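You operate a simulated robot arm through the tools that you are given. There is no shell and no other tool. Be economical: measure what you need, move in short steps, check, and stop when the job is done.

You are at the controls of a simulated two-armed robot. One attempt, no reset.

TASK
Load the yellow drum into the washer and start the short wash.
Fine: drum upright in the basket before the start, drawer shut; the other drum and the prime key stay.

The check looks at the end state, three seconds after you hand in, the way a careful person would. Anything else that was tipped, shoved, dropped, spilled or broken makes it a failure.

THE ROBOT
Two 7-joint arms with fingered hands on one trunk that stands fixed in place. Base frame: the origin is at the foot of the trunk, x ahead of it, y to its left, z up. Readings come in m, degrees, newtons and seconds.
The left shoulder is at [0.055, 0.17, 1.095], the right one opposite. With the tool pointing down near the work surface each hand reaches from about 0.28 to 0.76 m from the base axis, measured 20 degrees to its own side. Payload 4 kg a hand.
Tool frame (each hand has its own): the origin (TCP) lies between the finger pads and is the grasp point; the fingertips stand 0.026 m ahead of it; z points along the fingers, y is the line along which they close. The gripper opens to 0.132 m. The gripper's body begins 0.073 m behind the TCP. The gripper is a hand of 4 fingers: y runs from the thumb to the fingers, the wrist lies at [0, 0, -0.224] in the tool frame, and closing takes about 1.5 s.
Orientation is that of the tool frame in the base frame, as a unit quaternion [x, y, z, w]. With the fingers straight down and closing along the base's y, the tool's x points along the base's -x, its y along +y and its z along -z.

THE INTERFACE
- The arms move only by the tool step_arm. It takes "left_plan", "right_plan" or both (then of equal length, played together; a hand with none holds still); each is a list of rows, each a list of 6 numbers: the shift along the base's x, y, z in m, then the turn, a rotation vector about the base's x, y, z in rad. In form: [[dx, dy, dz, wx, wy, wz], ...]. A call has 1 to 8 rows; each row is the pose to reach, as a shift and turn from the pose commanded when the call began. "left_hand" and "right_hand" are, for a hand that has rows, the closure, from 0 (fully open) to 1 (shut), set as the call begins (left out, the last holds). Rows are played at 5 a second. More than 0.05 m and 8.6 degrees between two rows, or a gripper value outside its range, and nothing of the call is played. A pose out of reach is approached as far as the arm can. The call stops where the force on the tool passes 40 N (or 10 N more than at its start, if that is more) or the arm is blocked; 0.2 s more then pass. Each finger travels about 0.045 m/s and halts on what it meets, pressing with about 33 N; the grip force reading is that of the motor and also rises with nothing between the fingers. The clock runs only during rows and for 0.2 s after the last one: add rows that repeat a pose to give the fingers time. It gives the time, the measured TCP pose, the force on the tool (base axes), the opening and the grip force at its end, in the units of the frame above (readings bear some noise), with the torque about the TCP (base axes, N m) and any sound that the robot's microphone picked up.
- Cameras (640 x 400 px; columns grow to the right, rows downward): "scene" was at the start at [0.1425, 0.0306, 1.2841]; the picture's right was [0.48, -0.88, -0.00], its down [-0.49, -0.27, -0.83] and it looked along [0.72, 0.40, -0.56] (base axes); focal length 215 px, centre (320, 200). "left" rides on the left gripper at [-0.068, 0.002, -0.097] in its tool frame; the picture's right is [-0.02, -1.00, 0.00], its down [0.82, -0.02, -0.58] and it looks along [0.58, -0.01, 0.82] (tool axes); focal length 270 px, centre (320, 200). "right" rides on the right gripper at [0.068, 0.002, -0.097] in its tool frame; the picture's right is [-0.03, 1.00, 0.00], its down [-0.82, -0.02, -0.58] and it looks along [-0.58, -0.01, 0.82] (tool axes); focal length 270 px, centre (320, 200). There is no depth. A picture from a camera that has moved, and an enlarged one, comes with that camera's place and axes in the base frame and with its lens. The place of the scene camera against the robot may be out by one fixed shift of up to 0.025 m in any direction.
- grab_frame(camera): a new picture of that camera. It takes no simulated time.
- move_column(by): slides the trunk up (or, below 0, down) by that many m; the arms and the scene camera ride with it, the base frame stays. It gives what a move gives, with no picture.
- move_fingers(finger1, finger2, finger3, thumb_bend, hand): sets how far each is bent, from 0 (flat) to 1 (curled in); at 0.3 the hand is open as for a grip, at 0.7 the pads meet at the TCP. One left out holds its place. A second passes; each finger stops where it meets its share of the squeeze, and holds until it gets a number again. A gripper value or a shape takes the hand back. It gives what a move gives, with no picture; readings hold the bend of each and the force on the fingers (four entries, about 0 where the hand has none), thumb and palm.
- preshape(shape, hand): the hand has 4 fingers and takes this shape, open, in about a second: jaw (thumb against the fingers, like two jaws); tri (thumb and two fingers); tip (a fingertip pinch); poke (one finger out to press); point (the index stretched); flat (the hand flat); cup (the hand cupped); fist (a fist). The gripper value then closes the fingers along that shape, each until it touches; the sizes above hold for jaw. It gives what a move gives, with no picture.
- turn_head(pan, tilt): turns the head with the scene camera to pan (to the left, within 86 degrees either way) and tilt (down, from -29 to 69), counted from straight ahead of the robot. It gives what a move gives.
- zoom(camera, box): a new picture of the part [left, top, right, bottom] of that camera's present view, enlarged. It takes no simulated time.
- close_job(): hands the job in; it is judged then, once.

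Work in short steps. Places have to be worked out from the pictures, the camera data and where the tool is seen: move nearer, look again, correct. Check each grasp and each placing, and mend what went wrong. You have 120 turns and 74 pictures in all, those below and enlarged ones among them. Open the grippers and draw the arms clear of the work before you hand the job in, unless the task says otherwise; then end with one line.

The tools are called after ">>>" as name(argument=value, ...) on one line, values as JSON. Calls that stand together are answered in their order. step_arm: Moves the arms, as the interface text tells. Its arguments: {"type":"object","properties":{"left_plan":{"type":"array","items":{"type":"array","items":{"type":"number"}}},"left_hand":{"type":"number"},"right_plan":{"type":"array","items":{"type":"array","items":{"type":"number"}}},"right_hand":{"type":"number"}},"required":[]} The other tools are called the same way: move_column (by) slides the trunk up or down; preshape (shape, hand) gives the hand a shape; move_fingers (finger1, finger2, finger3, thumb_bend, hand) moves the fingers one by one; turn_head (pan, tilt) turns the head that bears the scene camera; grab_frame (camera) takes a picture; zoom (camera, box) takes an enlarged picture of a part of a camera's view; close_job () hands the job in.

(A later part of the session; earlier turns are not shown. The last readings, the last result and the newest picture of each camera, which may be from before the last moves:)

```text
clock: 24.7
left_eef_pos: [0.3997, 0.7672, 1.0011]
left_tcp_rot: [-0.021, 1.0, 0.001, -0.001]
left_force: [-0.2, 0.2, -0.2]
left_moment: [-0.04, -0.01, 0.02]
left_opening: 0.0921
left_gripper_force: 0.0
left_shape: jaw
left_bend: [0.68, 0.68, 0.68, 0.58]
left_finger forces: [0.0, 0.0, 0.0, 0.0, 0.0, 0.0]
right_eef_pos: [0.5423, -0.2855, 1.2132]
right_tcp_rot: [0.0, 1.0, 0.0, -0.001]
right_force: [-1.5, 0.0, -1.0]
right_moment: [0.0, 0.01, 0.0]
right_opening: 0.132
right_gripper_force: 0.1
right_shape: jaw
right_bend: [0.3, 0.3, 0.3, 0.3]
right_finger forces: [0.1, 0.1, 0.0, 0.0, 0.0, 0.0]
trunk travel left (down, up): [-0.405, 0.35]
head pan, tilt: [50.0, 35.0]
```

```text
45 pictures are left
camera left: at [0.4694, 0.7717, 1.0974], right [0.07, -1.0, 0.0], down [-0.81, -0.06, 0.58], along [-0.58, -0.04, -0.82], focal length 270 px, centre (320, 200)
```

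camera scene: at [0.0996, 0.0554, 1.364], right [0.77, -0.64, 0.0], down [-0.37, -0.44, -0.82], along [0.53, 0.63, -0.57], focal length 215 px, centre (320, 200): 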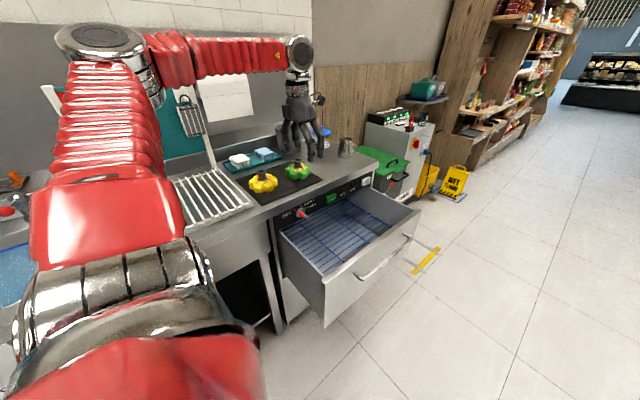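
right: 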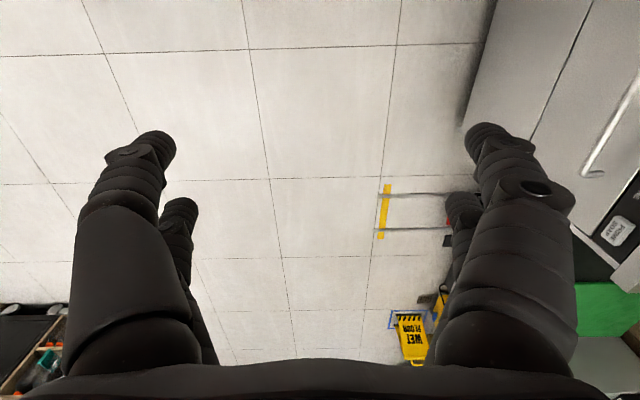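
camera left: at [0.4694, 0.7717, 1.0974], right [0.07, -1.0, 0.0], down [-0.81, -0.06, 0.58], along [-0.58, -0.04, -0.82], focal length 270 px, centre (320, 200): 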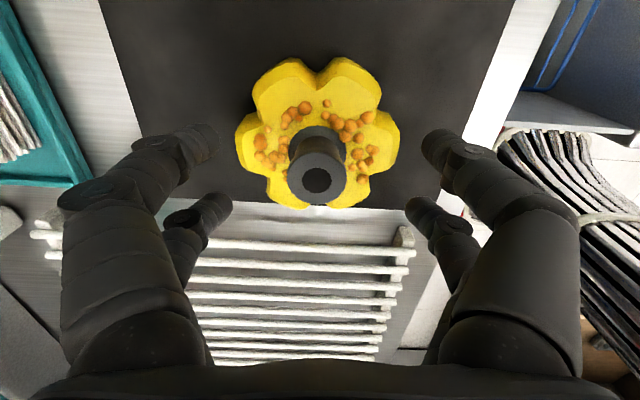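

The spindle top is at about (0.402, 0.769, 0.984), aligned with the TCP. I descend to z≈0.984 and close.

>>> step_arm(left_plan=[[0.001, 0.001, -0.008, 0, 0, 0], [0.002, 0.002, -0.017, 0, 0, 0]])

>>> step_arm(left_plan=[[0, 0, 0, 0, 0, 0], [0, 0, 0, 0, 0, 0], [0, 0, 0, 0, 0, 0], [0, 0, 0, 0, 0, 0], [0, 0, 0, 0, 0, 0], [0, 0, 0, 0, 0, 0], [0, 0, 0, 0, 0, 0]], left_hand=1.0)

>>> grab_frame(camera="left")

>>> zoom(camera="scene", box=[220, 120, 320, 220])

```text
clock: 25.3
left_eef_pos: [0.4021, 0.7697, 0.985]
left_tcp_rot: [-0.021, 1.0, 0.001, -0.002]
left_force: [0.4, -0.4, -0.8]
left_moment: [0.01, 0.0, 0.0]
left_opening: 0.0918
left_gripper_force: 0.1
left_shape: jaw
left_bend: [0.68, 0.68, 0.68, 0.58]
left_finger forces: [0.1, 0.0, 0.0, 0.0, 0.0, 0.0]
right_eef_pos: [0.543, -0.2858, 1.2129]
right_tcp_rot: [-0.001, 1.0, 0.0, 0.001]
right_force: [0.2, 0.1, -0.6]
right_moment: [-0.01, -0.02, 0.02]
right_opening: 0.1317
right_gripper_force: 0.1
right_shape: jaw
right_bend: [0.3, 0.3, 0.3, 0.3]
right_finger forces: [0.1, 0.0, 0.0, 0.0, 0.1, 0.0]
trunk travel left (down, up): [-0.405, 0.35]
head pan, tilt: [50.0, 35.0]
```

```text
clock: 26.9
left_eef_pos: [0.4018, 0.7697, 0.9839]
left_tcp_rot: [-0.021, 1.0, 0.001, -0.002]
left_force: [-0.8, 0.1, -0.3]
left_moment: [0.0, -0.02, -0.03]
left_opening: 0.0001
left_gripper_force: 32.9
left_shape: jaw
left_bend: [0.61, 0.73, 0.73, 0.7]
left_finger forces: [0.0, 24.7, 23.5, 0.1, 0.0, 0.0]
right_eef_pos: [0.5424, -0.2855, 1.2133]
right_tcp_rot: [0.0, 1.0, 0.0, 0.0]
right_force: [-0.3, 0.2, 0.7]
right_moment: [-0.01, 0.0, -0.03]
right_opening: 0.132
right_gripper_force: 0.1
right_shape: jaw
right_bend: [0.3, 0.3, 0.3, 0.3]
right_finger forces: [0.0, 0.0, 0.0, 0.0, 0.1, 0.0]
trunk travel left (down, up): [-0.405, 0.35]
head pan, tilt: [50.0, 35.0]
```

```text
44 pictures are left
camera left: at [0.4707, 0.7739, 1.0809], right [0.07, -1.0, 0.0], down [-0.81, -0.06, 0.58], along [-0.58, -0.04, -0.82], focal length 270 px, centre (320, 200)
```

left: 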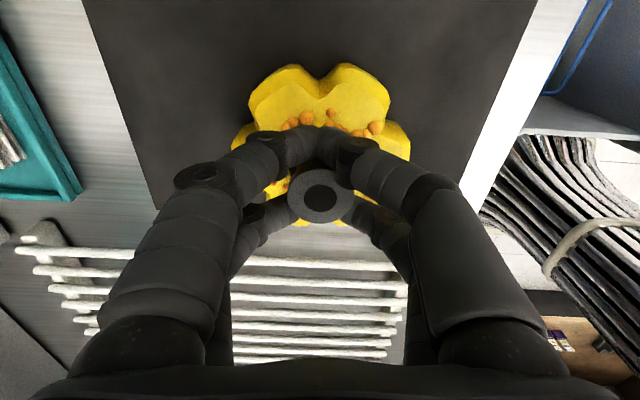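

```text
4.00 times, centred on (270, 170) of scene
camera zoom: at [0.1002, 0.0553, 1.364], right [0.77, -0.64, 0.0], down [-0.37, -0.44, -0.82], along [0.53, 0.63, -0.57], focal length 861 px, centre (520, 320)
```

zoom: 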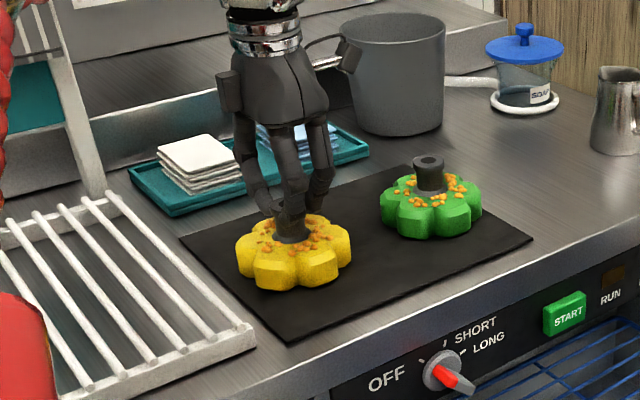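

Two digits press the spindle (about 24 N each) and the other pair cages it. I do a small 2 cm lift to test.

>>> step_arm(left_plan=[[0, 0, 0.005, 0, 0, 0], [0, 0, 0.01, 0, 0, 0], [0, 0, 0.015, 0, 0, 0], [0, 0, 0.02, 0, 0, 0], [0, 0, 0.02, 0, 0, 0]])

>>> zoom(camera="scene", box=[220, 120, 320, 220])

>>> grab_frame(camera="left")

```text
clock: 28.1
left_eef_pos: [0.3997, 0.7695, 1.0045]
left_tcp_rot: [-0.02, 1.0, 0.0, 0.0]
left_force: [-0.4, -0.5, -2.5]
left_moment: [0.01, 0.0, 0.0]
left_opening: 0.0
left_gripper_force: 33.0
left_shape: jaw
left_bend: [0.6, 0.75, 0.75, 0.7]
left_finger forces: [71.8, 38.3, 33.5, 0.0, 0.0, 0.1]
right_eef_pos: [0.5421, -0.285, 1.2131]
right_tcp_rot: [-0.001, 1.0, 0.0, 0.001]
right_force: [0.0, 0.8, 0.1]
right_moment: [-0.02, -0.01, 0.0]
right_opening: 0.1317
right_gripper_force: 0.1
right_shape: jaw
right_bend: [0.3, 0.3, 0.3, 0.3]
right_finger forces: [0.0, 0.1, 0.0, 0.0, 0.1, 0.0]
trunk travel left (down, up): [-0.405, 0.35]
head pan, tilt: [50.0, 35.0]
```

```text
4.00 times, centred on (270, 170) of scene
camera zoom: at [0.1002, 0.0554, 1.364], right [0.77, -0.64, 0.0], down [-0.37, -0.44, -0.82], along [0.53, 0.63, -0.57], focal length 861 px, centre (520, 320)
```

zoom: 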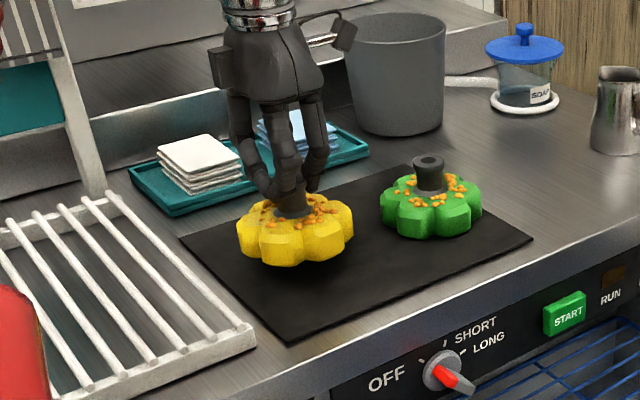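

```text
41 pictures are left
camera left: at [0.4688, 0.7742, 1.1019], right [0.07, -1.0, 0.0], down [-0.81, -0.06, 0.58], along [-0.58, -0.04, -0.81], focal length 270 px, centre (320, 200)
```

left: 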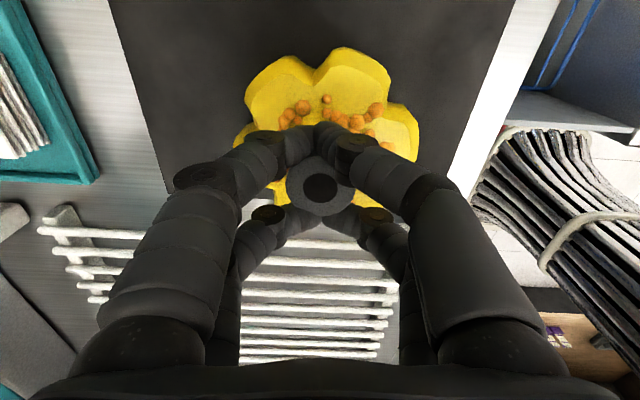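

The drum is lifted, held between both finger pairs. I raise it clear and look into the basket with the head tilted down.

>>> step_arm(left_plan=[[0, 0, 0.03, 0, 0, 0], [0, 0, 0.06, 0, 0, 0], [0, 0, 0.1, 0, 0, 0]])

>>> turn_head(pan=40, tilt=50)

>>> grab_frame(camera="scene")

>>> zoom(camera="scene", box=[220, 60, 420, 260])

```text
clock: 28.9
left_eef_pos: [0.403, 0.769, 1.1018]
left_tcp_rot: [-0.02, 1.0, 0.001, -0.002]
left_force: [0.2, -0.2, -0.6]
left_moment: [0.01, -0.02, 0.0]
left_opening: 0.0
left_gripper_force: 33.0
left_shape: jaw
left_bend: [0.6, 0.75, 0.75, 0.7]
left_finger forces: [69.5, 37.3, 33.7, 0.0, 0.0, 0.1]
right_eef_pos: [0.5423, -0.2865, 1.2126]
right_tcp_rot: [0.0, 1.0, 0.0, 0.0]
right_force: [-0.1, 0.3, 0.0]
right_moment: [0.03, -0.04, 0.0]
right_opening: 0.1319
right_gripper_force: 0.1
right_shape: jaw
right_bend: [0.3, 0.3, 0.3, 0.3]
right_finger forces: [0.0, 0.0, 0.0, 0.0, 0.1, 0.0]
trunk travel left (down, up): [-0.405, 0.35]
head pan, tilt: [50.0, 35.0]
```

```text
clock: 29.7
left_eef_pos: [0.4028, 0.7696, 1.1013]
left_tcp_rot: [-0.021, 1.0, 0.001, -0.001]
left_force: [0.4, 0.1, -1.4]
left_moment: [0.02, 0.0, -0.01]
left_opening: 0.0
left_gripper_force: 33.3
left_shape: jaw
left_bend: [0.6, 0.75, 0.75, 0.7]
left_finger forces: [69.5, 37.2, 33.7, 0.0, 0.0, 0.1]
right_eef_pos: [0.5426, -0.2854, 1.2123]
right_tcp_rot: [0.0, 1.0, 0.0, 0.0]
right_force: [0.2, 0.3, -0.2]
right_moment: [0.0, 0.0, -0.01]
right_opening: 0.1319
right_gripper_force: 0.0
right_shape: jaw
right_bend: [0.3, 0.3, 0.3, 0.3]
right_finger forces: [0.0, 0.0, 0.1, 0.1, 0.1, 0.1]
trunk travel left (down, up): [-0.405, 0.35]
head pan, tilt: [40.0, 50.0]
```

```text
40 pictures are left
camera scene: at [0.1026, 0.0372, 1.3423], right [0.64, -0.77, 0.0], down [-0.59, -0.49, -0.64], along [0.49, 0.41, -0.77], focal length 215 px, centre (320, 200)
```

scene: 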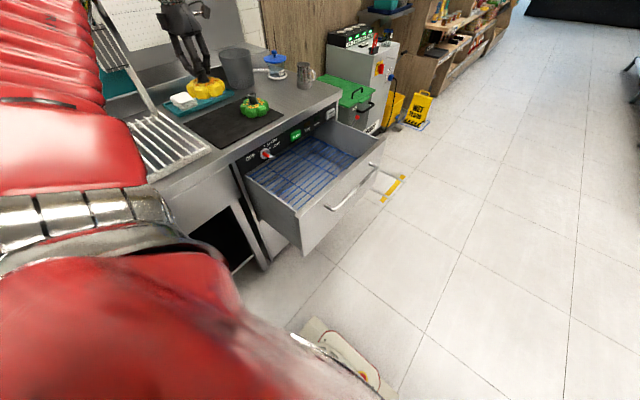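

```text
2.00 times, centred on (320, 160) of scene
camera zoom: at [0.1026, 0.0372, 1.3423], right [0.64, -0.77, 0.0], down [-0.59, -0.49, -0.64], along [0.49, 0.41, -0.77], focal length 430 px, centre (320, 280)
```

zoom: 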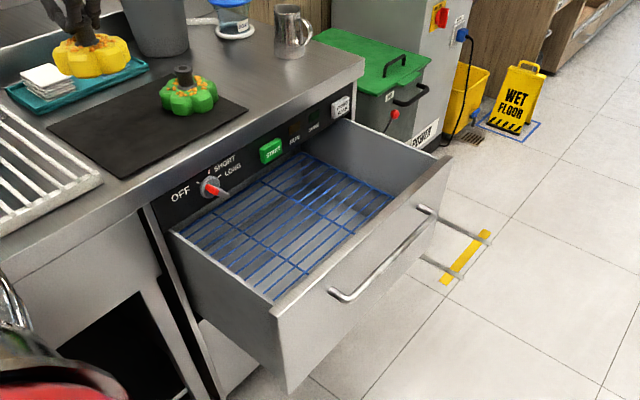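

The basket grid sits well below the rim of the drawer. The drawer spans x≈0.36–0.9, y≈0.36–0.62. I carry the drum toward (0.60, 0.49), staying above the counter.

>>> step_arm(left_plan=[[0.025, -0.035, 0, 0, 0, 0], [0.05, -0.07, 0, 0, 0, 0], [0.075, -0.105, 0, 0, 0, 0], [0.1, -0.14, 0, 0, 0, 0], [0.125, -0.175, 0, 0, 0, 0], [0.15, -0.21, 0, 0, 0, 0], [0.175, -0.245, 0, 0, 0, 0], [0.2, -0.28, 0, 0, 0, 0]])

>>> grab_frame(camera="left")

>>> zoom(camera="scene", box=[220, 60, 420, 260])

```text
clock: 31.5
left_eef_pos: [0.6044, 0.4908, 1.1038]
left_tcp_rot: [-0.021, 1.0, 0.001, -0.002]
left_force: [0.0, 0.3, -1.8]
left_moment: [0.02, 0.03, -0.01]
left_opening: 0.0
left_gripper_force: 32.8
left_shape: jaw
left_bend: [0.6, 0.75, 0.75, 0.7]
left_finger forces: [66.5, 38.0, 31.8, 0.0, 0.0, 0.0]
right_eef_pos: [0.544, -0.2865, 1.2141]
right_tcp_rot: [0.001, 1.0, 0.0, -0.001]
right_force: [-0.1, -0.2, 0.3]
right_moment: [0.04, 0.02, -0.01]
right_opening: 0.1318
right_gripper_force: 0.2
right_shape: jaw
right_bend: [0.3, 0.3, 0.3, 0.3]
right_finger forces: [0.1, 0.0, 0.0, 0.0, 0.1, 0.0]
trunk travel left (down, up): [-0.405, 0.35]
head pan, tilt: [40.0, 50.0]
```

```text
38 pictures are left
camera left: at [0.6737, 0.4948, 1.2016], right [0.07, -1.0, 0.0], down [-0.81, -0.06, 0.58], along [-0.58, -0.04, -0.81], focal length 270 px, centre (320, 200)
```

left: 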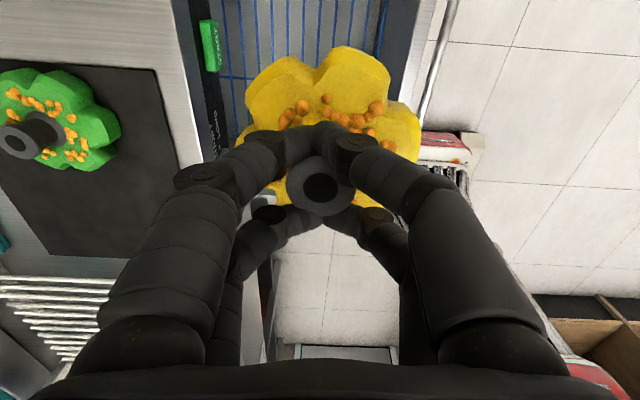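

```text
2.00 times, centred on (320, 160) of scene
camera zoom: at [0.1038, 0.0364, 1.3421], right [0.64, -0.77, 0.0], down [-0.59, -0.49, -0.64], along [0.49, 0.41, -0.77], focal length 430 px, centre (320, 280)
```

zoom: 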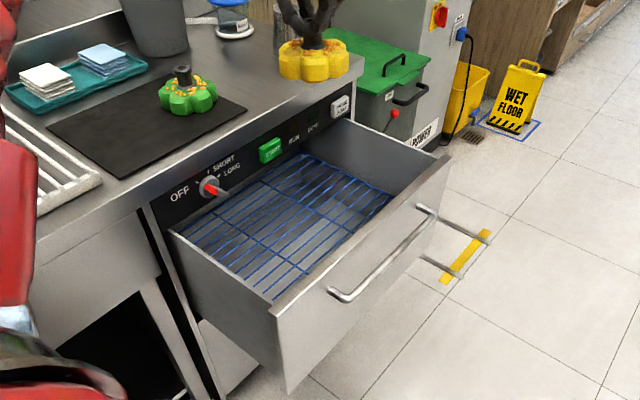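

Clearances: the drawer's usable y range is about 0.38–0.63, and the drum at y 0.49 fits. I descend straight down to z≈0.83.

>>> step_arm(left_plan=[[0, 0.002, -0.045, 0, 0, 0], [0, 0.004, -0.09, 0, 0, 0], [0, 0.004, -0.135, 0, 0, 0], [0, 0.004, -0.18, 0, 0, 0], [0, 0.004, -0.225, 0, 0, 0], [0, 0.004, -0.27, 0, 0, 0]])

>>> grab_frame(camera="scene")

>>> grab_frame(camera="left")

```text
clock: 32.9
left_eef_pos: [0.5954, 0.4927, 0.8387]
left_tcp_rot: [-0.021, 1.0, 0.001, 0.0]
left_force: [-0.2, 0.0, -1.2]
left_moment: [0.06, 0.01, 0.0]
left_opening: 0.0001
left_gripper_force: 32.9
left_shape: jaw
left_bend: [0.6, 0.75, 0.75, 0.7]
left_finger forces: [60.5, 35.7, 34.1, 0.0, 0.0, 0.1]
left hand out of reach, approached as far as the arm can: row 6
right_eef_pos: [0.5432, -0.2872, 1.2123]
right_tcp_rot: [0.0, 1.0, 0.0, -0.001]
right_force: [0.3, 0.6, 0.4]
right_moment: [0.01, 0.0, 0.01]
right_opening: 0.1317
right_gripper_force: 0.1
right_shape: jaw
right_bend: [0.3, 0.3, 0.3, 0.3]
right_finger forces: [0.0, 0.0, 0.0, 0.0, 0.0, 0.0]
trunk travel left (down, up): [-0.405, 0.35]
head pan, tilt: [40.0, 50.0]
```

```text
36 pictures are left
camera scene: at [0.1036, 0.0364, 1.3422], right [0.64, -0.77, 0.0], down [-0.59, -0.49, -0.64], along [0.49, 0.41, -0.77], focal length 215 px, centre (320, 200)
```

scene: 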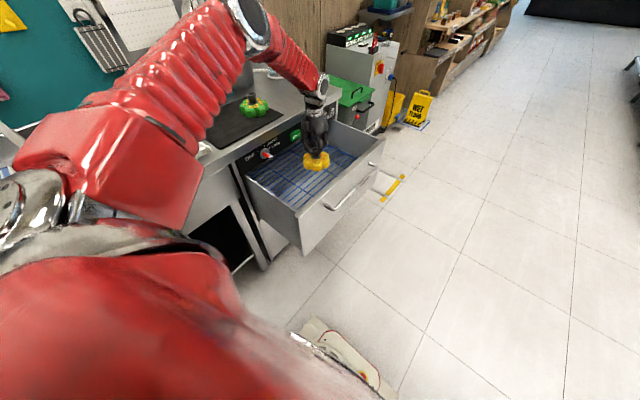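

```text
35 pictures are left
camera left: at [0.6649, 0.496, 0.9353], right [0.07, -1.0, 0.0], down [-0.81, -0.06, 0.58], along [-0.58, -0.04, -0.82], focal length 270 px, centre (320, 200)
```

left: 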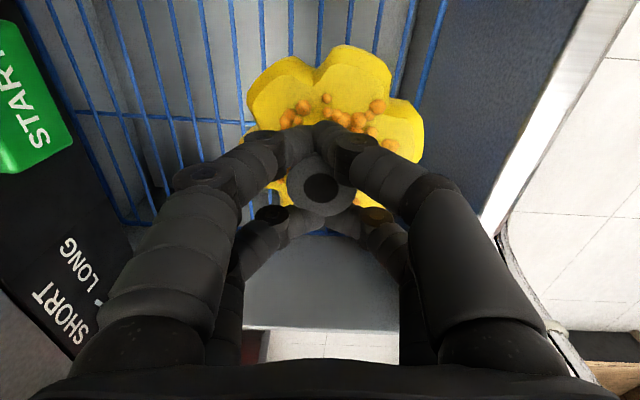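

The basket is clear beneath, but I am at the arm's lower limit. I raise the arm a little, drop the column, and nudge y to 0.51.

>>> step_arm(left_plan=[[0, 0.005, 0.03, 0, 0, 0], [0.003, 0.015, 0.06, 0, 0, 0]])

>>> move_column(by=-0.12)

>>> grab_frame(camera="left")

```text
clock: 33.5
left_eef_pos: [0.5987, 0.5092, 0.9]
left_tcp_rot: [-0.021, 1.0, 0.0, -0.001]
left_force: [1.1, -0.8, -0.3]
left_moment: [0.0, 0.0, 0.04]
left_opening: 0.0
left_gripper_force: 32.5
left_shape: jaw
left_bend: [0.6, 0.75, 0.75, 0.7]
left_finger forces: [59.0, 37.6, 32.8, 0.0, 0.1, 0.0]
right_eef_pos: [0.5411, -0.2845, 1.2138]
right_tcp_rot: [-0.001, 1.0, 0.0, 0.0]
right_force: [-0.9, 0.1, 0.6]
right_moment: [0.0, 0.0, -0.01]
right_opening: 0.1319
right_gripper_force: 0.0
right_shape: jaw
right_bend: [0.3, 0.3, 0.3, 0.3]
right_finger forces: [0.0, 0.0, 0.0, 0.1, 0.0, 0.0]
trunk travel left (down, up): [-0.405, 0.35]
head pan, tilt: [40.0, 50.0]
```

```text
clock: 35.0
left_eef_pos: [0.5969, 0.5074, 0.7797]
left_tcp_rot: [-0.021, 1.0, 0.001, 0.0]
left_force: [-0.2, -0.2, -1.0]
left_moment: [0.02, 0.0, -0.01]
left_opening: 0.0
left_gripper_force: 33.2
left_shape: jaw
left_bend: [0.6, 0.75, 0.75, 0.7]
left_finger forces: [59.0, 37.6, 32.6, 0.1, 0.1, 0.1]
right_eef_pos: [0.5413, -0.2854, 1.0944]
right_tcp_rot: [0.0, 1.0, 0.0, 0.0]
right_force: [-1.1, 0.4, 0.2]
right_moment: [0.0, -0.01, -0.03]
right_opening: 0.1318
right_gripper_force: 0.0
right_shape: jaw
right_bend: [0.3, 0.3, 0.3, 0.3]
right_finger forces: [0.0, 0.0, 0.0, 0.0, 0.0, 0.0]
trunk travel left (down, up): [-0.285, 0.47]
head pan, tilt: [40.0, 50.0]
```

```text
34 pictures are left
camera left: at [0.6663, 0.5113, 0.8767], right [0.07, -1.0, 0.0], down [-0.81, -0.06, 0.58], along [-0.58, -0.04, -0.82], focal length 270 px, centre (320, 200)
```

left: 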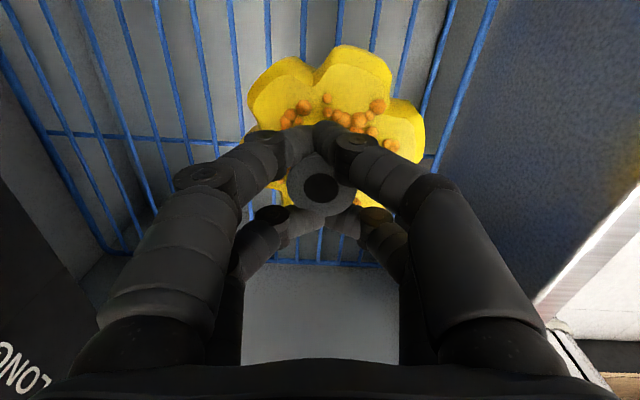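

Now I lower gently and watch the force.

>>> step_arm(left_plan=[[0, 0, -0.008, 0, 0, 0], [0, 0, -0.016, 0, 0, 0], [0, 0, -0.024, 0, 0, 0], [0, 0, -0.032, 0, 0, 0]])

>>> grab_frame(camera="left")

>>> zoom(camera="scene", box=[220, 60, 420, 260])

```text
clock: 36.0
left_eef_pos: [0.5978, 0.5073, 0.7454]
left_tcp_rot: [-0.021, 1.0, 0.001, -0.001]
left_force: [-0.3, -0.3, -0.6]
left_moment: [0.01, 0.0, 0.01]
left_opening: 0.0
left_gripper_force: 32.6
left_shape: jaw
left_bend: [0.6, 0.75, 0.75, 0.7]
left_finger forces: [58.5, 37.8, 32.7, 0.0, 0.1, 0.1]
right_eef_pos: [0.5424, -0.2858, 1.0931]
right_tcp_rot: [0.0, 1.0, 0.0, -0.001]
right_force: [-0.1, 0.2, -0.1]
right_moment: [-0.02, 0.0, 0.0]
right_opening: 0.1321
right_gripper_force: 0.0
right_shape: jaw
right_bend: [0.3, 0.3, 0.3, 0.3]
right_finger forces: [0.0, 0.0, 0.0, 0.0, 0.0, 0.0]
trunk travel left (down, up): [-0.285, 0.47]
head pan, tilt: [40.0, 50.0]
```

```text
33 pictures are left
camera left: at [0.6663, 0.5113, 0.8426], right [0.07, -1.0, 0.0], down [-0.81, -0.06, 0.58], along [-0.58, -0.04, -0.82], focal length 270 px, centre (320, 200)
```

left: 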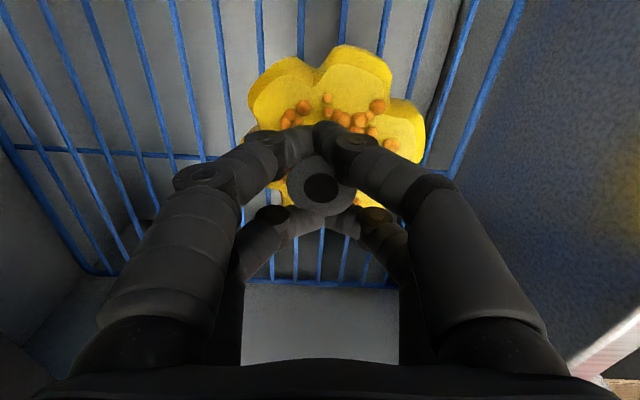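

```text
2.00 times, centred on (320, 160) of scene
camera zoom: at [0.1383, 0.0373, 1.2201], right [0.64, -0.77, 0.0], down [-0.59, -0.49, -0.64], along [0.49, 0.41, -0.77], focal length 430 px, centre (320, 280)
```

zoom: 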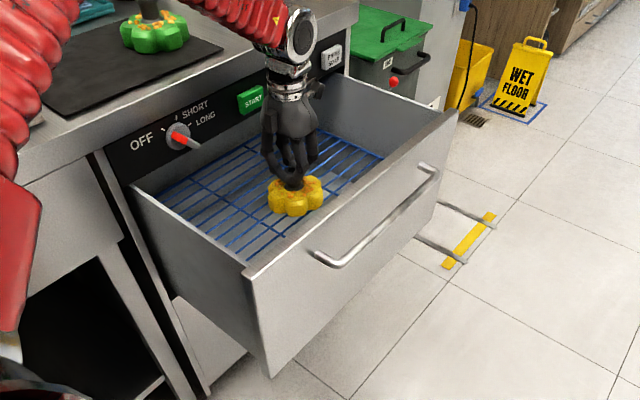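

By triangulation the grid is at z≈0.63, so there is about 6 cm to go. I check forearm clearance to the counter edge first.

>>> turn_head(pan=45, tilt=38)

>>> grab_frame(camera="scene")

```text
clock: 36.7
left_eef_pos: [0.5962, 0.5073, 0.7457]
left_tcp_rot: [-0.02, 1.0, 0.002, -0.001]
left_force: [0.1, 0.2, -1.1]
left_moment: [0.01, -0.01, -0.02]
left_opening: 0.0002
left_gripper_force: 33.1
left_shape: jaw
left_bend: [0.6, 0.75, 0.75, 0.7]
left_finger forces: [58.4, 37.8, 32.5, 0.0, 0.0, 0.0]
right_eef_pos: [0.543, -0.2857, 1.0931]
right_tcp_rot: [0.0, 1.0, 0.001, 0.001]
right_force: [-0.4, 0.3, 0.5]
right_moment: [0.03, 0.02, 0.0]
right_opening: 0.1318
right_gripper_force: 0.0
right_shape: jaw
right_bend: [0.3, 0.3, 0.3, 0.3]
right_finger forces: [0.1, 0.0, 0.0, 0.0, 0.0, 0.0]
trunk travel left (down, up): [-0.285, 0.47]
head pan, tilt: [45.0, 38.0]
```

```text
31 pictures are left
camera scene: at [0.1402, 0.0488, 1.2372], right [0.71, -0.71, 0.0], down [-0.44, -0.44, -0.79], along [0.56, 0.56, -0.62], focal length 215 px, centre (320, 200)
```

scene: 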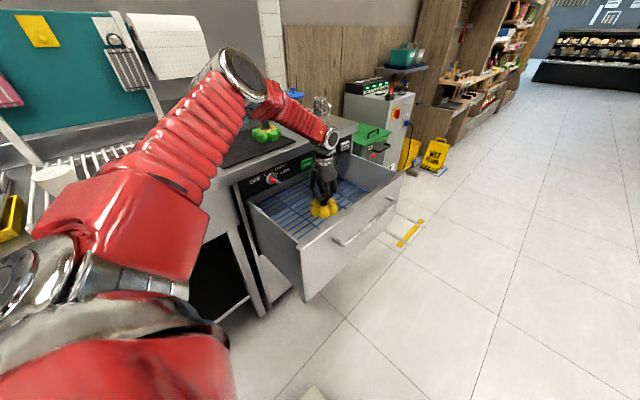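

The forearm runs at y≈0.48–0.51, in front of the counter edge, so it is clear. I continue down.

>>> step_arm(left_plan=[[0, 0, -0.012, 0, 0, 0], [0, 0, -0.024, 0, 0, 0], [0, 0, -0.034, 0, 0, 0], [0, 0, -0.04, 0, 0, 0]])

>>> grab_frame(camera="left")

>>> zoom(camera="scene", box=[220, 120, 420, 300])

```text
clock: 37.7
left_eef_pos: [0.5976, 0.5065, 0.7059]
left_tcp_rot: [-0.021, 1.0, 0.002, -0.001]
left_force: [0.1, -0.1, -0.2]
left_moment: [0.04, -0.01, -0.02]
left_opening: 0.0
left_gripper_force: 32.6
left_shape: jaw
left_bend: [0.6, 0.75, 0.75, 0.7]
left_finger forces: [57.5, 38.1, 32.5, 0.0, 0.0, 0.0]
right_eef_pos: [0.5428, -0.2868, 1.0928]
right_tcp_rot: [0.0, 1.0, 0.0, 0.001]
right_force: [-0.7, -0.1, 0.6]
right_moment: [0.02, 0.01, 0.02]
right_opening: 0.1321
right_gripper_force: 0.0
right_shape: jaw
right_bend: [0.3, 0.3, 0.3, 0.3]
right_finger forces: [0.0, 0.0, 0.0, 0.1, 0.1, 0.1]
trunk travel left (down, up): [-0.285, 0.47]
head pan, tilt: [45.0, 38.0]
```

```text
30 pictures are left
camera left: at [0.6668, 0.5111, 0.8037], right [0.07, -1.0, 0.0], down [-0.81, -0.06, 0.58], along [-0.58, -0.04, -0.82], focal length 270 px, centre (320, 200)
```

left: 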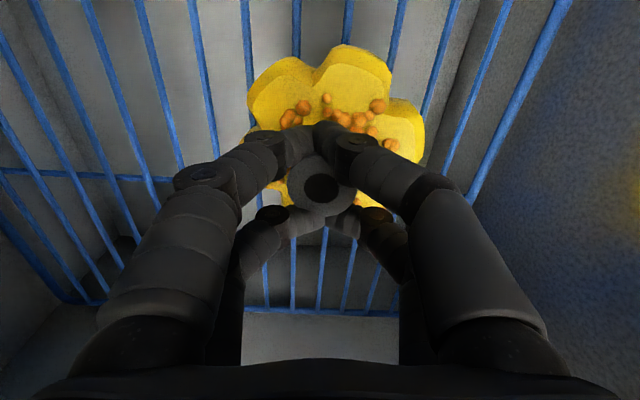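

```text
2.22 times, centred on (320, 210) of scene
camera zoom: at [0.14, 0.0487, 1.2374], right [0.71, -0.71, 0.0], down [-0.44, -0.44, -0.79], along [0.56, 0.56, -0.62], focal length 478 px, centre (320, 178)
```

zoom: 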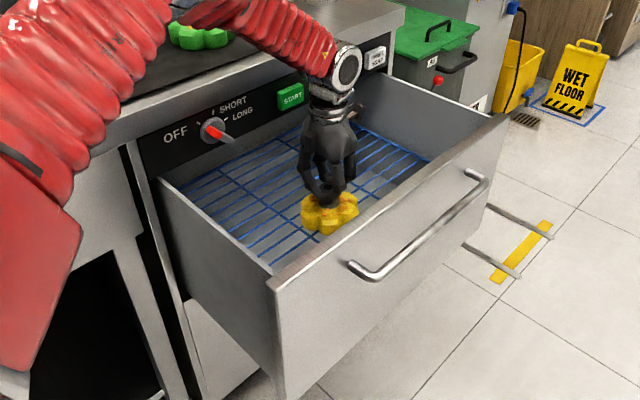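

Still free, with the grid at about z 0.615. I lower further in small steps.

>>> step_arm(left_plan=[[0, 0, -0.006, 0, 0, 0], [0, 0, -0.012, 0, 0, 0], [0, 0, -0.018, 0, 0, 0], [0, 0, -0.023, 0, 0, 0], [0, 0, -0.027, 0, 0, 0]])

```text
clock: 38.5
left_eef_pos: [0.6032, 0.5065, 0.6994]
left_tcp_rot: [-0.022, 1.0, 0.002, 0.007]
left_force: [-4.1, 0.5, 25.0]
left_moment: [0.14, -0.11, 0.04]
left_opening: 0.0
left_gripper_force: 32.9
left_shape: jaw
left_bend: [0.61, 0.76, 0.76, 0.7]
left_finger forces: [58.7, 51.4, 35.0, 0.0, 0.0, 0.0]
right_eef_pos: [0.5403, -0.2874, 1.0947]
right_tcp_rot: [0.0, 1.0, 0.0, 0.001]
right_force: [0.3, 0.6, -0.1]
right_moment: [0.0, 0.0, -0.01]
right_opening: 0.1319
right_gripper_force: 0.0
right_shape: jaw
right_bend: [0.3, 0.3, 0.3, 0.3]
right_finger forces: [0.0, 0.0, 0.0, 0.0, 0.0, 0.0]
trunk travel left (down, up): [-0.285, 0.47]
head pan, tilt: [45.0, 38.0]
stopped in row 3 (left hand): the force on the tool passed its limit at 43 N (the readings are from after the stop); the commanded pose is now the measured one
```

Contact at 25 N upward, consistent with the drum resting on the grid. I verify visually.

>>> grab_frame(camera="left")

>>> zoom(camera="scene", box=[270, 140, 390, 240])

```text
28 pictures are left
camera left: at [0.67, 0.5109, 0.7979], right [0.07, -1.0, 0.0], down [-0.82, -0.06, 0.57], along [-0.57, -0.04, -0.82], focal length 270 px, centre (320, 200)
```

left: 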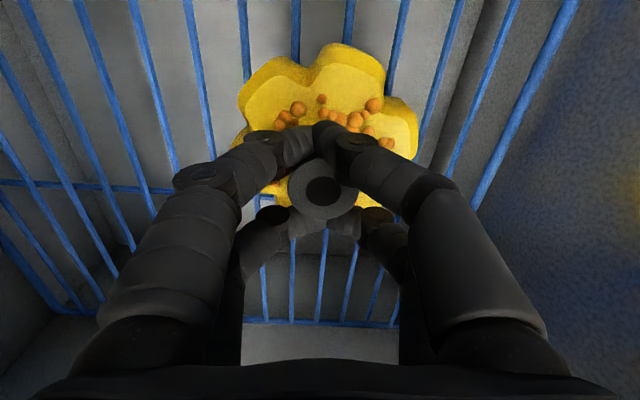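

```text
4.00 times, centred on (330, 190) of scene
camera zoom: at [0.1381, 0.0474, 1.2378], right [0.71, -0.71, 0.0], down [-0.43, -0.43, -0.79], along [0.56, 0.56, -0.61], focal length 861 px, centre (280, 240)
```

zoom: 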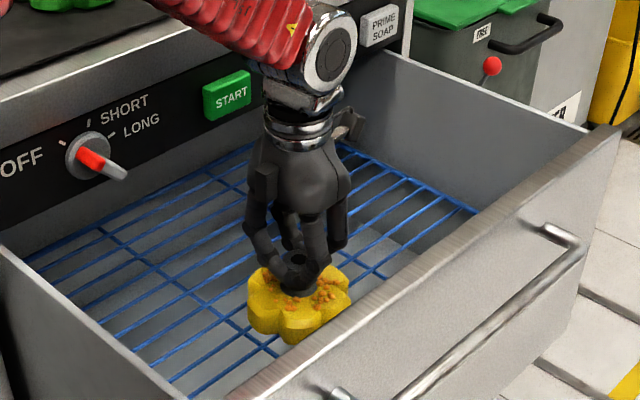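

The drum sits on the grid. I open the hand to let go.

>>> step_arm(left_plan=[[0, 0, 0.001, 0, 0, 0], [0, 0, 0.002, 0, 0, 0], [0, 0, 0.002, 0, 0, 0], [0, 0, 0.002, 0, 0, 0], [0, 0, 0.002, 0, 0, 0], [0, 0, 0.002, 0, 0, 0]], left_hand=0.4)

>>> grab_frame(camera="left")

```text
clock: 39.9
left_eef_pos: [0.6015, 0.5069, 0.6965]
left_tcp_rot: [-0.022, 1.0, 0.001, 0.003]
left_force: [-0.3, 0.9, 0.9]
left_moment: [-0.04, 0.02, -0.01]
left_opening: 0.0787
left_gripper_force: 0.0
left_shape: jaw
left_bend: [0.71, 0.71, 0.71, 0.7]
left_finger forces: [0.2, 0.1, 0.0, 0.0, 0.0, 0.0]
right_eef_pos: [0.542, -0.2849, 1.0946]
right_tcp_rot: [-0.001, 1.0, 0.0, 0.0]
right_force: [-0.3, 0.8, -0.6]
right_moment: [-0.01, 0.02, 0.02]
right_opening: 0.1317
right_gripper_force: 0.2
right_shape: jaw
right_bend: [0.3, 0.3, 0.3, 0.3]
right_finger forces: [0.0, 0.0, 0.1, 0.1, 0.0, 0.1]
trunk travel left (down, up): [-0.285, 0.47]
head pan, tilt: [45.0, 38.0]
```

```text
26 pictures are left
camera left: at [0.6693, 0.5118, 0.7942], right [0.07, -1.0, 0.0], down [-0.82, -0.06, 0.57], along [-0.57, -0.04, -0.82], focal length 270 px, centre (320, 200)
```

left: 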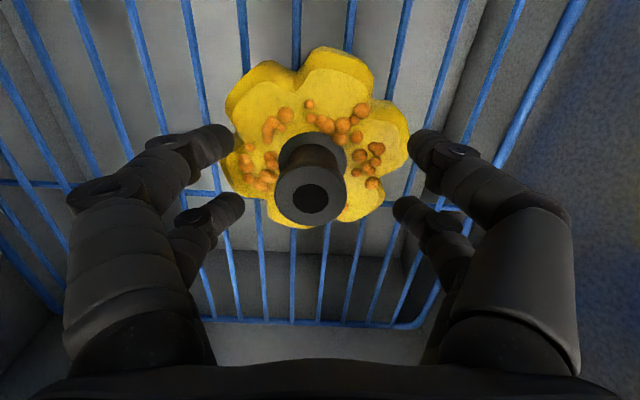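

The drum stands free and upright in the basket. I lift the hand straight up and out.

>>> step_arm(left_plan=[[0, 0, 0.03, 0, 0, 0], [0, 0, 0.07, 0, 0, 0], [0, 0, 0.11, 0, 0, 0], [0, 0, 0.15, 0, 0, 0], [0, -0.02, 0.19, 0, 0, 0], [0, -0.06, 0.21, 0, 0, 0], [0, -0.1, 0.23, 0, 0, 0], [0, -0.14, 0.23, 0, 0, 0]])

>>> zoom(camera="scene", box=[220, 120, 420, 300])

```text
clock: 41.7
left_eef_pos: [0.6031, 0.3628, 0.9274]
left_tcp_rot: [-0.022, 1.0, 0.001, 0.003]
left_force: [-0.4, -0.2, 1.1]
left_moment: [0.01, 0.02, -0.03]
left_opening: 0.0789
left_gripper_force: 0.0
left_shape: jaw
left_bend: [0.71, 0.71, 0.71, 0.7]
left_finger forces: [0.1, 0.0, 0.0, 0.0, 0.0, 0.1]
right_eef_pos: [0.5428, -0.2862, 1.0938]
right_tcp_rot: [0.001, 1.0, 0.001, 0.0]
right_force: [0.2, -0.1, 0.2]
right_moment: [0.01, 0.0, -0.02]
right_opening: 0.132
right_gripper_force: 0.0
right_shape: jaw
right_bend: [0.3, 0.3, 0.3, 0.3]
right_finger forces: [0.1, 0.1, 0.1, 0.1, 0.1, 0.1]
trunk travel left (down, up): [-0.285, 0.47]
head pan, tilt: [45.0, 38.0]
```

```text
2.22 times, centred on (320, 210) of scene
camera zoom: at [0.1404, 0.0484, 1.2372], right [0.71, -0.71, 0.0], down [-0.44, -0.43, -0.79], along [0.56, 0.56, -0.62], focal length 478 px, centre (320, 178)
```

zoom: 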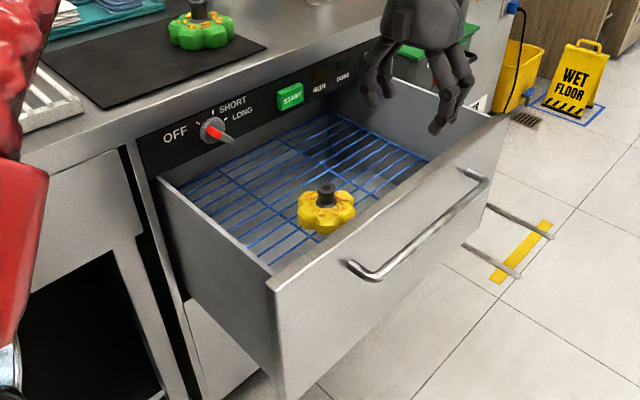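

The drum is upright. To close the drawer I reverse the opening motion: hook the bar again and push it in. I set up the approach pose in front of the bar.

>>> step_arm(left_plan=[[0, -0.02, 0, 0.08, 0, -0.01], [-0.01, -0.04, 0, 0.16, 0, -0.02], [-0.02, -0.06, 0, 0.24, 0, -0.03], [-0.025, -0.08, 0, 0.32, 0, -0.04], [-0.03, -0.1, 0, 0.41, 0, -0.04], [-0.035, -0.11, 0, 0.41, 0, -0.04]], left_hand=0.6)

>>> move_column(by=-0.05)

>>> grab_frame(camera="left")

```text
clock: 43.1
left_eef_pos: [0.5656, 0.2574, 0.9285]
left_tcp_rot: [-0.001, 0.979, 0.205, 0.008]
left_force: [-0.3, -0.1, 0.9]
left_moment: [-0.01, -0.01, 0.01]
left_opening: 0.0531
left_gripper_force: 0.1
left_shape: jaw
left_bend: [0.73, 0.73, 0.73, 0.7]
left_finger forces: [0.0, 0.1, 0.1, 0.1, 0.0, 0.0]
right_eef_pos: [0.5416, -0.2852, 1.0934]
right_tcp_rot: [-0.001, 1.0, 0.0, 0.0]
right_force: [0.1, 1.1, 0.1]
right_moment: [-0.04, -0.01, 0.04]
right_opening: 0.1316
right_gripper_force: 0.1
right_shape: jaw
right_bend: [0.3, 0.3, 0.3, 0.3]
right_finger forces: [0.1, 0.0, 0.0, 0.0, 0.1, 0.0]
trunk travel left (down, up): [-0.285, 0.47]
head pan, tilt: [45.0, 38.0]
```

```text
clock: 44.0
left_eef_pos: [0.5661, 0.2568, 0.878]
left_tcp_rot: [-0.001, 0.979, 0.204, 0.008]
left_force: [-0.7, 0.1, 0.0]
left_moment: [-0.02, -0.03, -0.02]
left_opening: 0.0535
left_gripper_force: 0.0
left_shape: jaw
left_bend: [0.73, 0.73, 0.73, 0.7]
left_finger forces: [0.0, 0.0, 0.0, 0.0, 0.0, 0.0]
right_eef_pos: [0.5414, -0.2847, 1.045]
right_tcp_rot: [0.0, 1.0, 0.0, 0.001]
right_force: [-0.4, 1.4, 0.3]
right_moment: [0.02, -0.02, -0.02]
right_opening: 0.1319
right_gripper_force: 0.0
right_shape: jaw
right_bend: [0.3, 0.3, 0.3, 0.3]
right_finger forces: [0.1, 0.0, 0.0, 0.0, 0.0, 0.1]
trunk travel left (down, up): [-0.235, 0.52]
head pan, tilt: [45.0, 38.0]
```

```text
24 pictures are left
camera left: at [0.633, 0.2199, 0.9688], right [0.03, -0.92, -0.4], down [-0.82, -0.25, 0.51], along [-0.56, 0.31, -0.76], focal length 270 px, centre (320, 200)
```

left: 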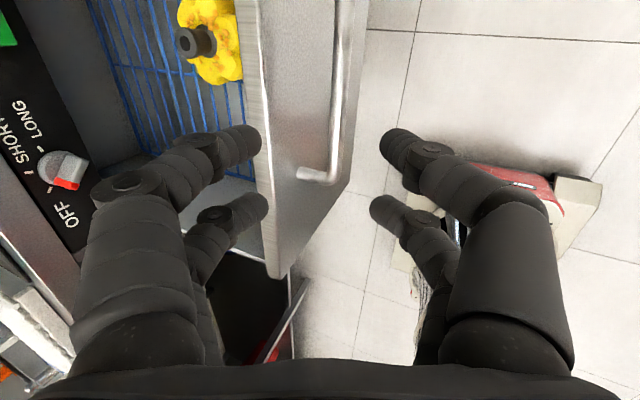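

I am back at the earlier release pose, so I retrace the path down over the bar.

>>> step_arm(left_plan=[[0, -0.003, -0.02, 0, 0, 0], [0, -0.003, -0.058, 0, 0, 0], [0, 0.004, -0.085, 0, 0, 0], [0, 0.012, -0.103, 0, 0, 0], [0, 0.02, -0.121, 0, 0, 0], [0, 0.028, -0.139, 0, 0, 0], [0, 0.036, -0.157, 0, 0, 0]])

>>> step_arm(left_plan=[[0, 0, 0, 0, 0, 0], [0, 0, 0, 0, 0, 0], [0, 0, 0, 0, 0, 0], [0, 0, 0, 0, 0, 0], [0, 0, 0, 0, 0, 0], [0, 0, 0, 0, 0, 0]], left_hand=1.0)

>>> grab_frame(camera="left")

```text
clock: 45.6
left_eef_pos: [0.567, 0.2942, 0.7222]
left_tcp_rot: [0.0, 0.979, 0.205, 0.008]
left_force: [-0.4, -1.0, 0.4]
left_moment: [-0.02, 0.03, -0.01]
left_opening: 0.0532
left_gripper_force: 0.0
left_shape: jaw
left_bend: [0.73, 0.73, 0.73, 0.7]
left_finger forces: [0.0, 0.1, 0.1, 0.0, 0.0, 0.0]
right_eef_pos: [0.5435, -0.2858, 1.0438]
right_tcp_rot: [0.0, 1.0, -0.001, 0.0]
right_force: [-0.4, -0.1, 0.7]
right_moment: [-0.02, 0.01, -0.01]
right_opening: 0.1319
right_gripper_force: 0.0
right_shape: jaw
right_bend: [0.3, 0.3, 0.3, 0.3]
right_finger forces: [0.0, 0.1, 0.0, 0.0, 0.0, 0.0]
trunk travel left (down, up): [-0.235, 0.52]
head pan, tilt: [45.0, 38.0]
```

```text
clock: 47.0
left_eef_pos: [0.5659, 0.2949, 0.7196]
left_tcp_rot: [0.0, 0.979, 0.204, 0.007]
left_force: [1.8, 2.4, -11.9]
left_moment: [-0.13, 0.12, 0.03]
left_opening: 0.0001
left_gripper_force: 32.9
left_shape: jaw
left_bend: [0.73, 0.72, 0.65, 0.65]
left_finger forces: [25.9, 0.1, 0.0, 0.0, 27.5, 0.0]
right_eef_pos: [0.5442, -0.2849, 1.0436]
right_tcp_rot: [0.0, 1.0, 0.001, -0.001]
right_force: [0.1, 0.5, -0.5]
right_moment: [0.04, 0.02, -0.02]
right_opening: 0.132
right_gripper_force: 0.2
right_shape: jaw
right_bend: [0.3, 0.3, 0.3, 0.3]
right_finger forces: [0.0, 0.0, 0.1, 0.0, 0.0, 0.0]
trunk travel left (down, up): [-0.235, 0.52]
head pan, tilt: [45.0, 38.0]
```

```text
23 pictures are left
camera left: at [0.6343, 0.2579, 0.8101], right [0.03, -0.92, -0.4], down [-0.82, -0.25, 0.51], along [-0.57, 0.31, -0.76], focal length 270 px, centre (320, 200)
```

left: 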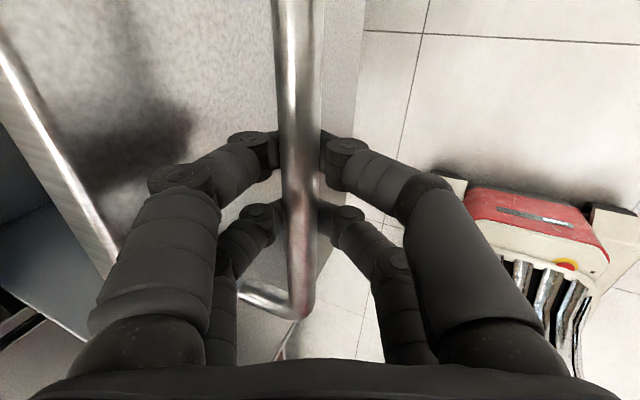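

The bar is hooked. I push in while tilting the hand on the reverse schedule.

>>> step_arm(left_plan=[[0, 0.015, -0.001, 0.03, 0, 0], [0, 0.03, -0.001, 0.06, 0, 0], [0, 0.045, -0.001, 0.09, 0, 0], [0, 0.06, -0.001, 0.12, 0, 0], [0, 0.08, -0.001, 0.15, 0, 0], [0, 0.1, 0.0, 0.18, 0, 0], [0, 0.12, 0.0, 0.22, 0, 0], [0, 0.14, 0.001, 0.26, 0, 0]])

>>> grab_frame(camera="left")

```text
clock: 48.8
left_eef_pos: [0.5661, 0.4357, 0.7187]
left_tcp_rot: [0.001, 0.944, 0.329, 0.005]
left_force: [5.2, 3.8, -29.3]
left_moment: [-0.37, 0.34, 0.03]
left_opening: 0.0
left_gripper_force: 32.9
left_shape: jaw
left_bend: [0.72, 0.72, 0.64, 0.65]
left_finger forces: [34.6, 0.0, 0.0, 0.1, 31.8, 0.0]
right_eef_pos: [0.5434, -0.2847, 1.0431]
right_tcp_rot: [0.0, 1.0, -0.001, 0.0]
right_force: [0.5, -0.5, -0.1]
right_moment: [0.02, -0.02, -0.02]
right_opening: 0.132
right_gripper_force: 0.2
right_shape: jaw
right_bend: [0.3, 0.3, 0.3, 0.3]
right_finger forces: [0.0, 0.0, 0.0, 0.0, 0.0, 0.0]
trunk travel left (down, up): [-0.235, 0.52]
head pan, tilt: [45.0, 38.0]
```

```text
22 pictures are left
camera left: at [0.6338, 0.3765, 0.7962], right [0.03, -0.78, -0.62], down [-0.82, -0.37, 0.43], along [-0.57, 0.5, -0.65], focal length 270 px, centre (320, 200)
```

left: 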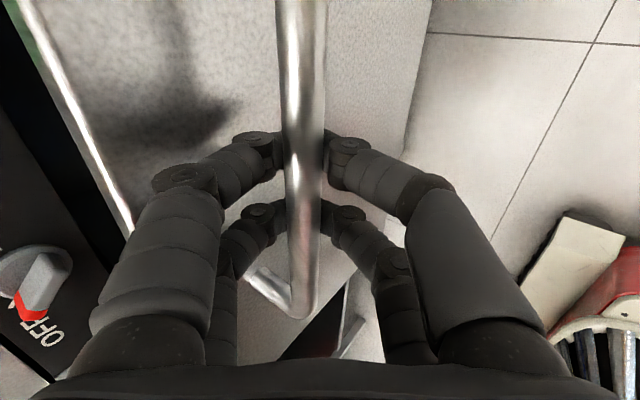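

Pushing works. The downward force reads −29 N, so I ease z down slightly and continue, raising the tilt to about 62° so the hand clears the panel.

>>> step_arm(left_plan=[[0, 0.01, -0.003, 0.06, 0, 0], [0, 0.03, -0.004, 0.12, 0, 0], [0, 0.05, -0.004, 0.18, 0, 0], [0, 0.07, -0.004, 0.24, 0, 0], [0, 0.09, -0.004, 0.3, 0, 0], [0, 0.11, -0.004, 0.36, 0, 0], [0, 0.125, -0.004, 0.41, 0, 0]])

>>> grab_frame(camera="left")

>>> grab_frame(camera="scene")

```text
clock: 50.4
left_eef_pos: [0.5666, 0.5597, 0.7165]
left_tcp_rot: [0.002, 0.856, 0.516, 0.007]
left_force: [-0.8, 0.2, -7.8]
left_moment: [-0.06, 0.14, -0.02]
left_opening: 0.0
left_gripper_force: 33.2
left_shape: jaw
left_bend: [0.73, 0.72, 0.65, 0.66]
left_finger forces: [0.1, 0.0, 0.0, 0.0, 0.0, 0.0]
right_eef_pos: [0.5426, -0.285, 1.0442]
right_tcp_rot: [0.0, 1.0, -0.001, 0.0]
right_force: [-0.8, 0.6, 0.2]
right_moment: [-0.01, -0.03, 0.03]
right_opening: 0.1319
right_gripper_force: 0.0
right_shape: jaw
right_bend: [0.3, 0.3, 0.3, 0.3]
right_finger forces: [0.0, 0.0, 0.0, 0.1, 0.0, 0.0]
trunk travel left (down, up): [-0.235, 0.52]
head pan, tilt: [45.0, 38.0]
```

```text
21 pictures are left
camera left: at [0.634, 0.4735, 0.764], right [0.03, -0.47, -0.88], down [-0.82, -0.51, 0.24], along [-0.57, 0.72, -0.4], focal length 270 px, centre (320, 200)
```

left: 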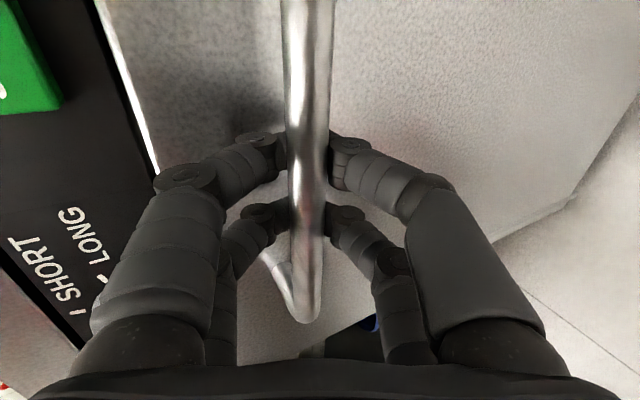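

```text
20 pictures are left
camera scene: at [0.1606, 0.0495, 1.1855], right [0.71, -0.71, 0.0], down [-0.44, -0.44, -0.79], along [0.56, 0.56, -0.62], focal length 215 px, centre (320, 200)
```

scene: 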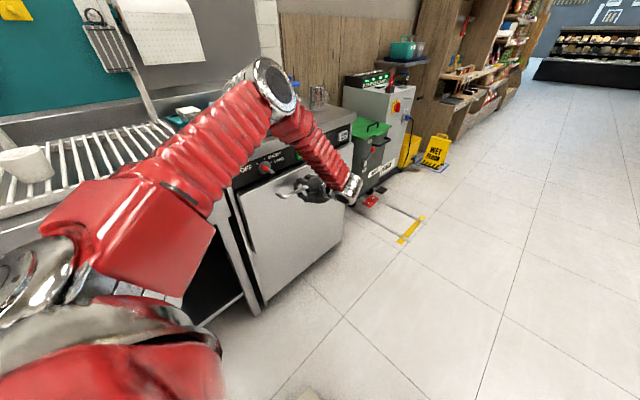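

About 3 cm remain. I push on until it seats.

>>> step_arm(left_plan=[[0, 0.008, 0, 0.02, 0, 0], [0, 0.016, 0, 0.04, 0, 0], [0, 0.024, 0, 0.06, 0, 0], [0, 0.03, 0, 0.06, 0, 0], [0, 0.036, 0, 0.06, 0, 0], [0, 0.042, 0, 0.06, 0, 0]])

>>> grab_frame(camera="left")

```text
clock: 51.8
left_eef_pos: [0.5682, 0.602, 0.7159]
left_tcp_rot: [0.003, 0.842, 0.54, 0.008]
left_force: [0.9, -0.7, -4.1]
left_moment: [0.06, 0.09, 0.0]
left_opening: 0.0001
left_gripper_force: 33.0
left_shape: jaw
left_bend: [0.73, 0.72, 0.65, 0.66]
left_finger forces: [0.0, 0.0, 0.0, 0.1, 3.5, 0.0]
right_eef_pos: [0.5429, -0.285, 1.0448]
right_tcp_rot: [0.0, 1.0, 0.0, 0.0]
right_force: [0.3, 0.5, 0.1]
right_moment: [0.01, 0.02, 0.0]
right_opening: 0.1318
right_gripper_force: 0.1
right_shape: jaw
right_bend: [0.3, 0.3, 0.3, 0.3]
right_finger forces: [0.0, 0.0, 0.0, 0.1, 0.1, 0.0]
trunk travel left (down, up): [-0.235, 0.52]
head pan, tilt: [45.0, 38.0]
```

```text
19 pictures are left
camera left: at [0.6345, 0.513, 0.7597], right [0.03, -0.42, -0.91], down [-0.82, -0.52, 0.21], along [-0.56, 0.74, -0.36], focal length 270 px, centre (320, 200)
```

left: 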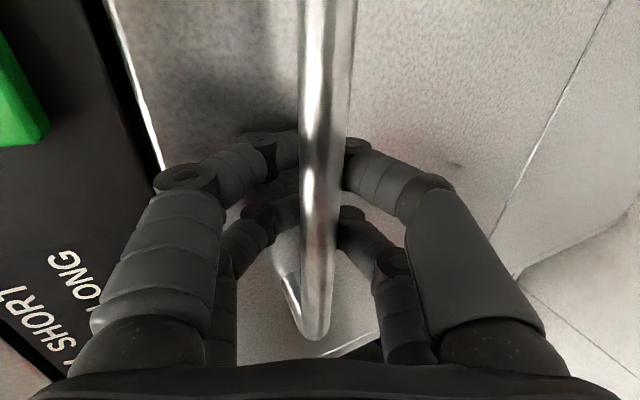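

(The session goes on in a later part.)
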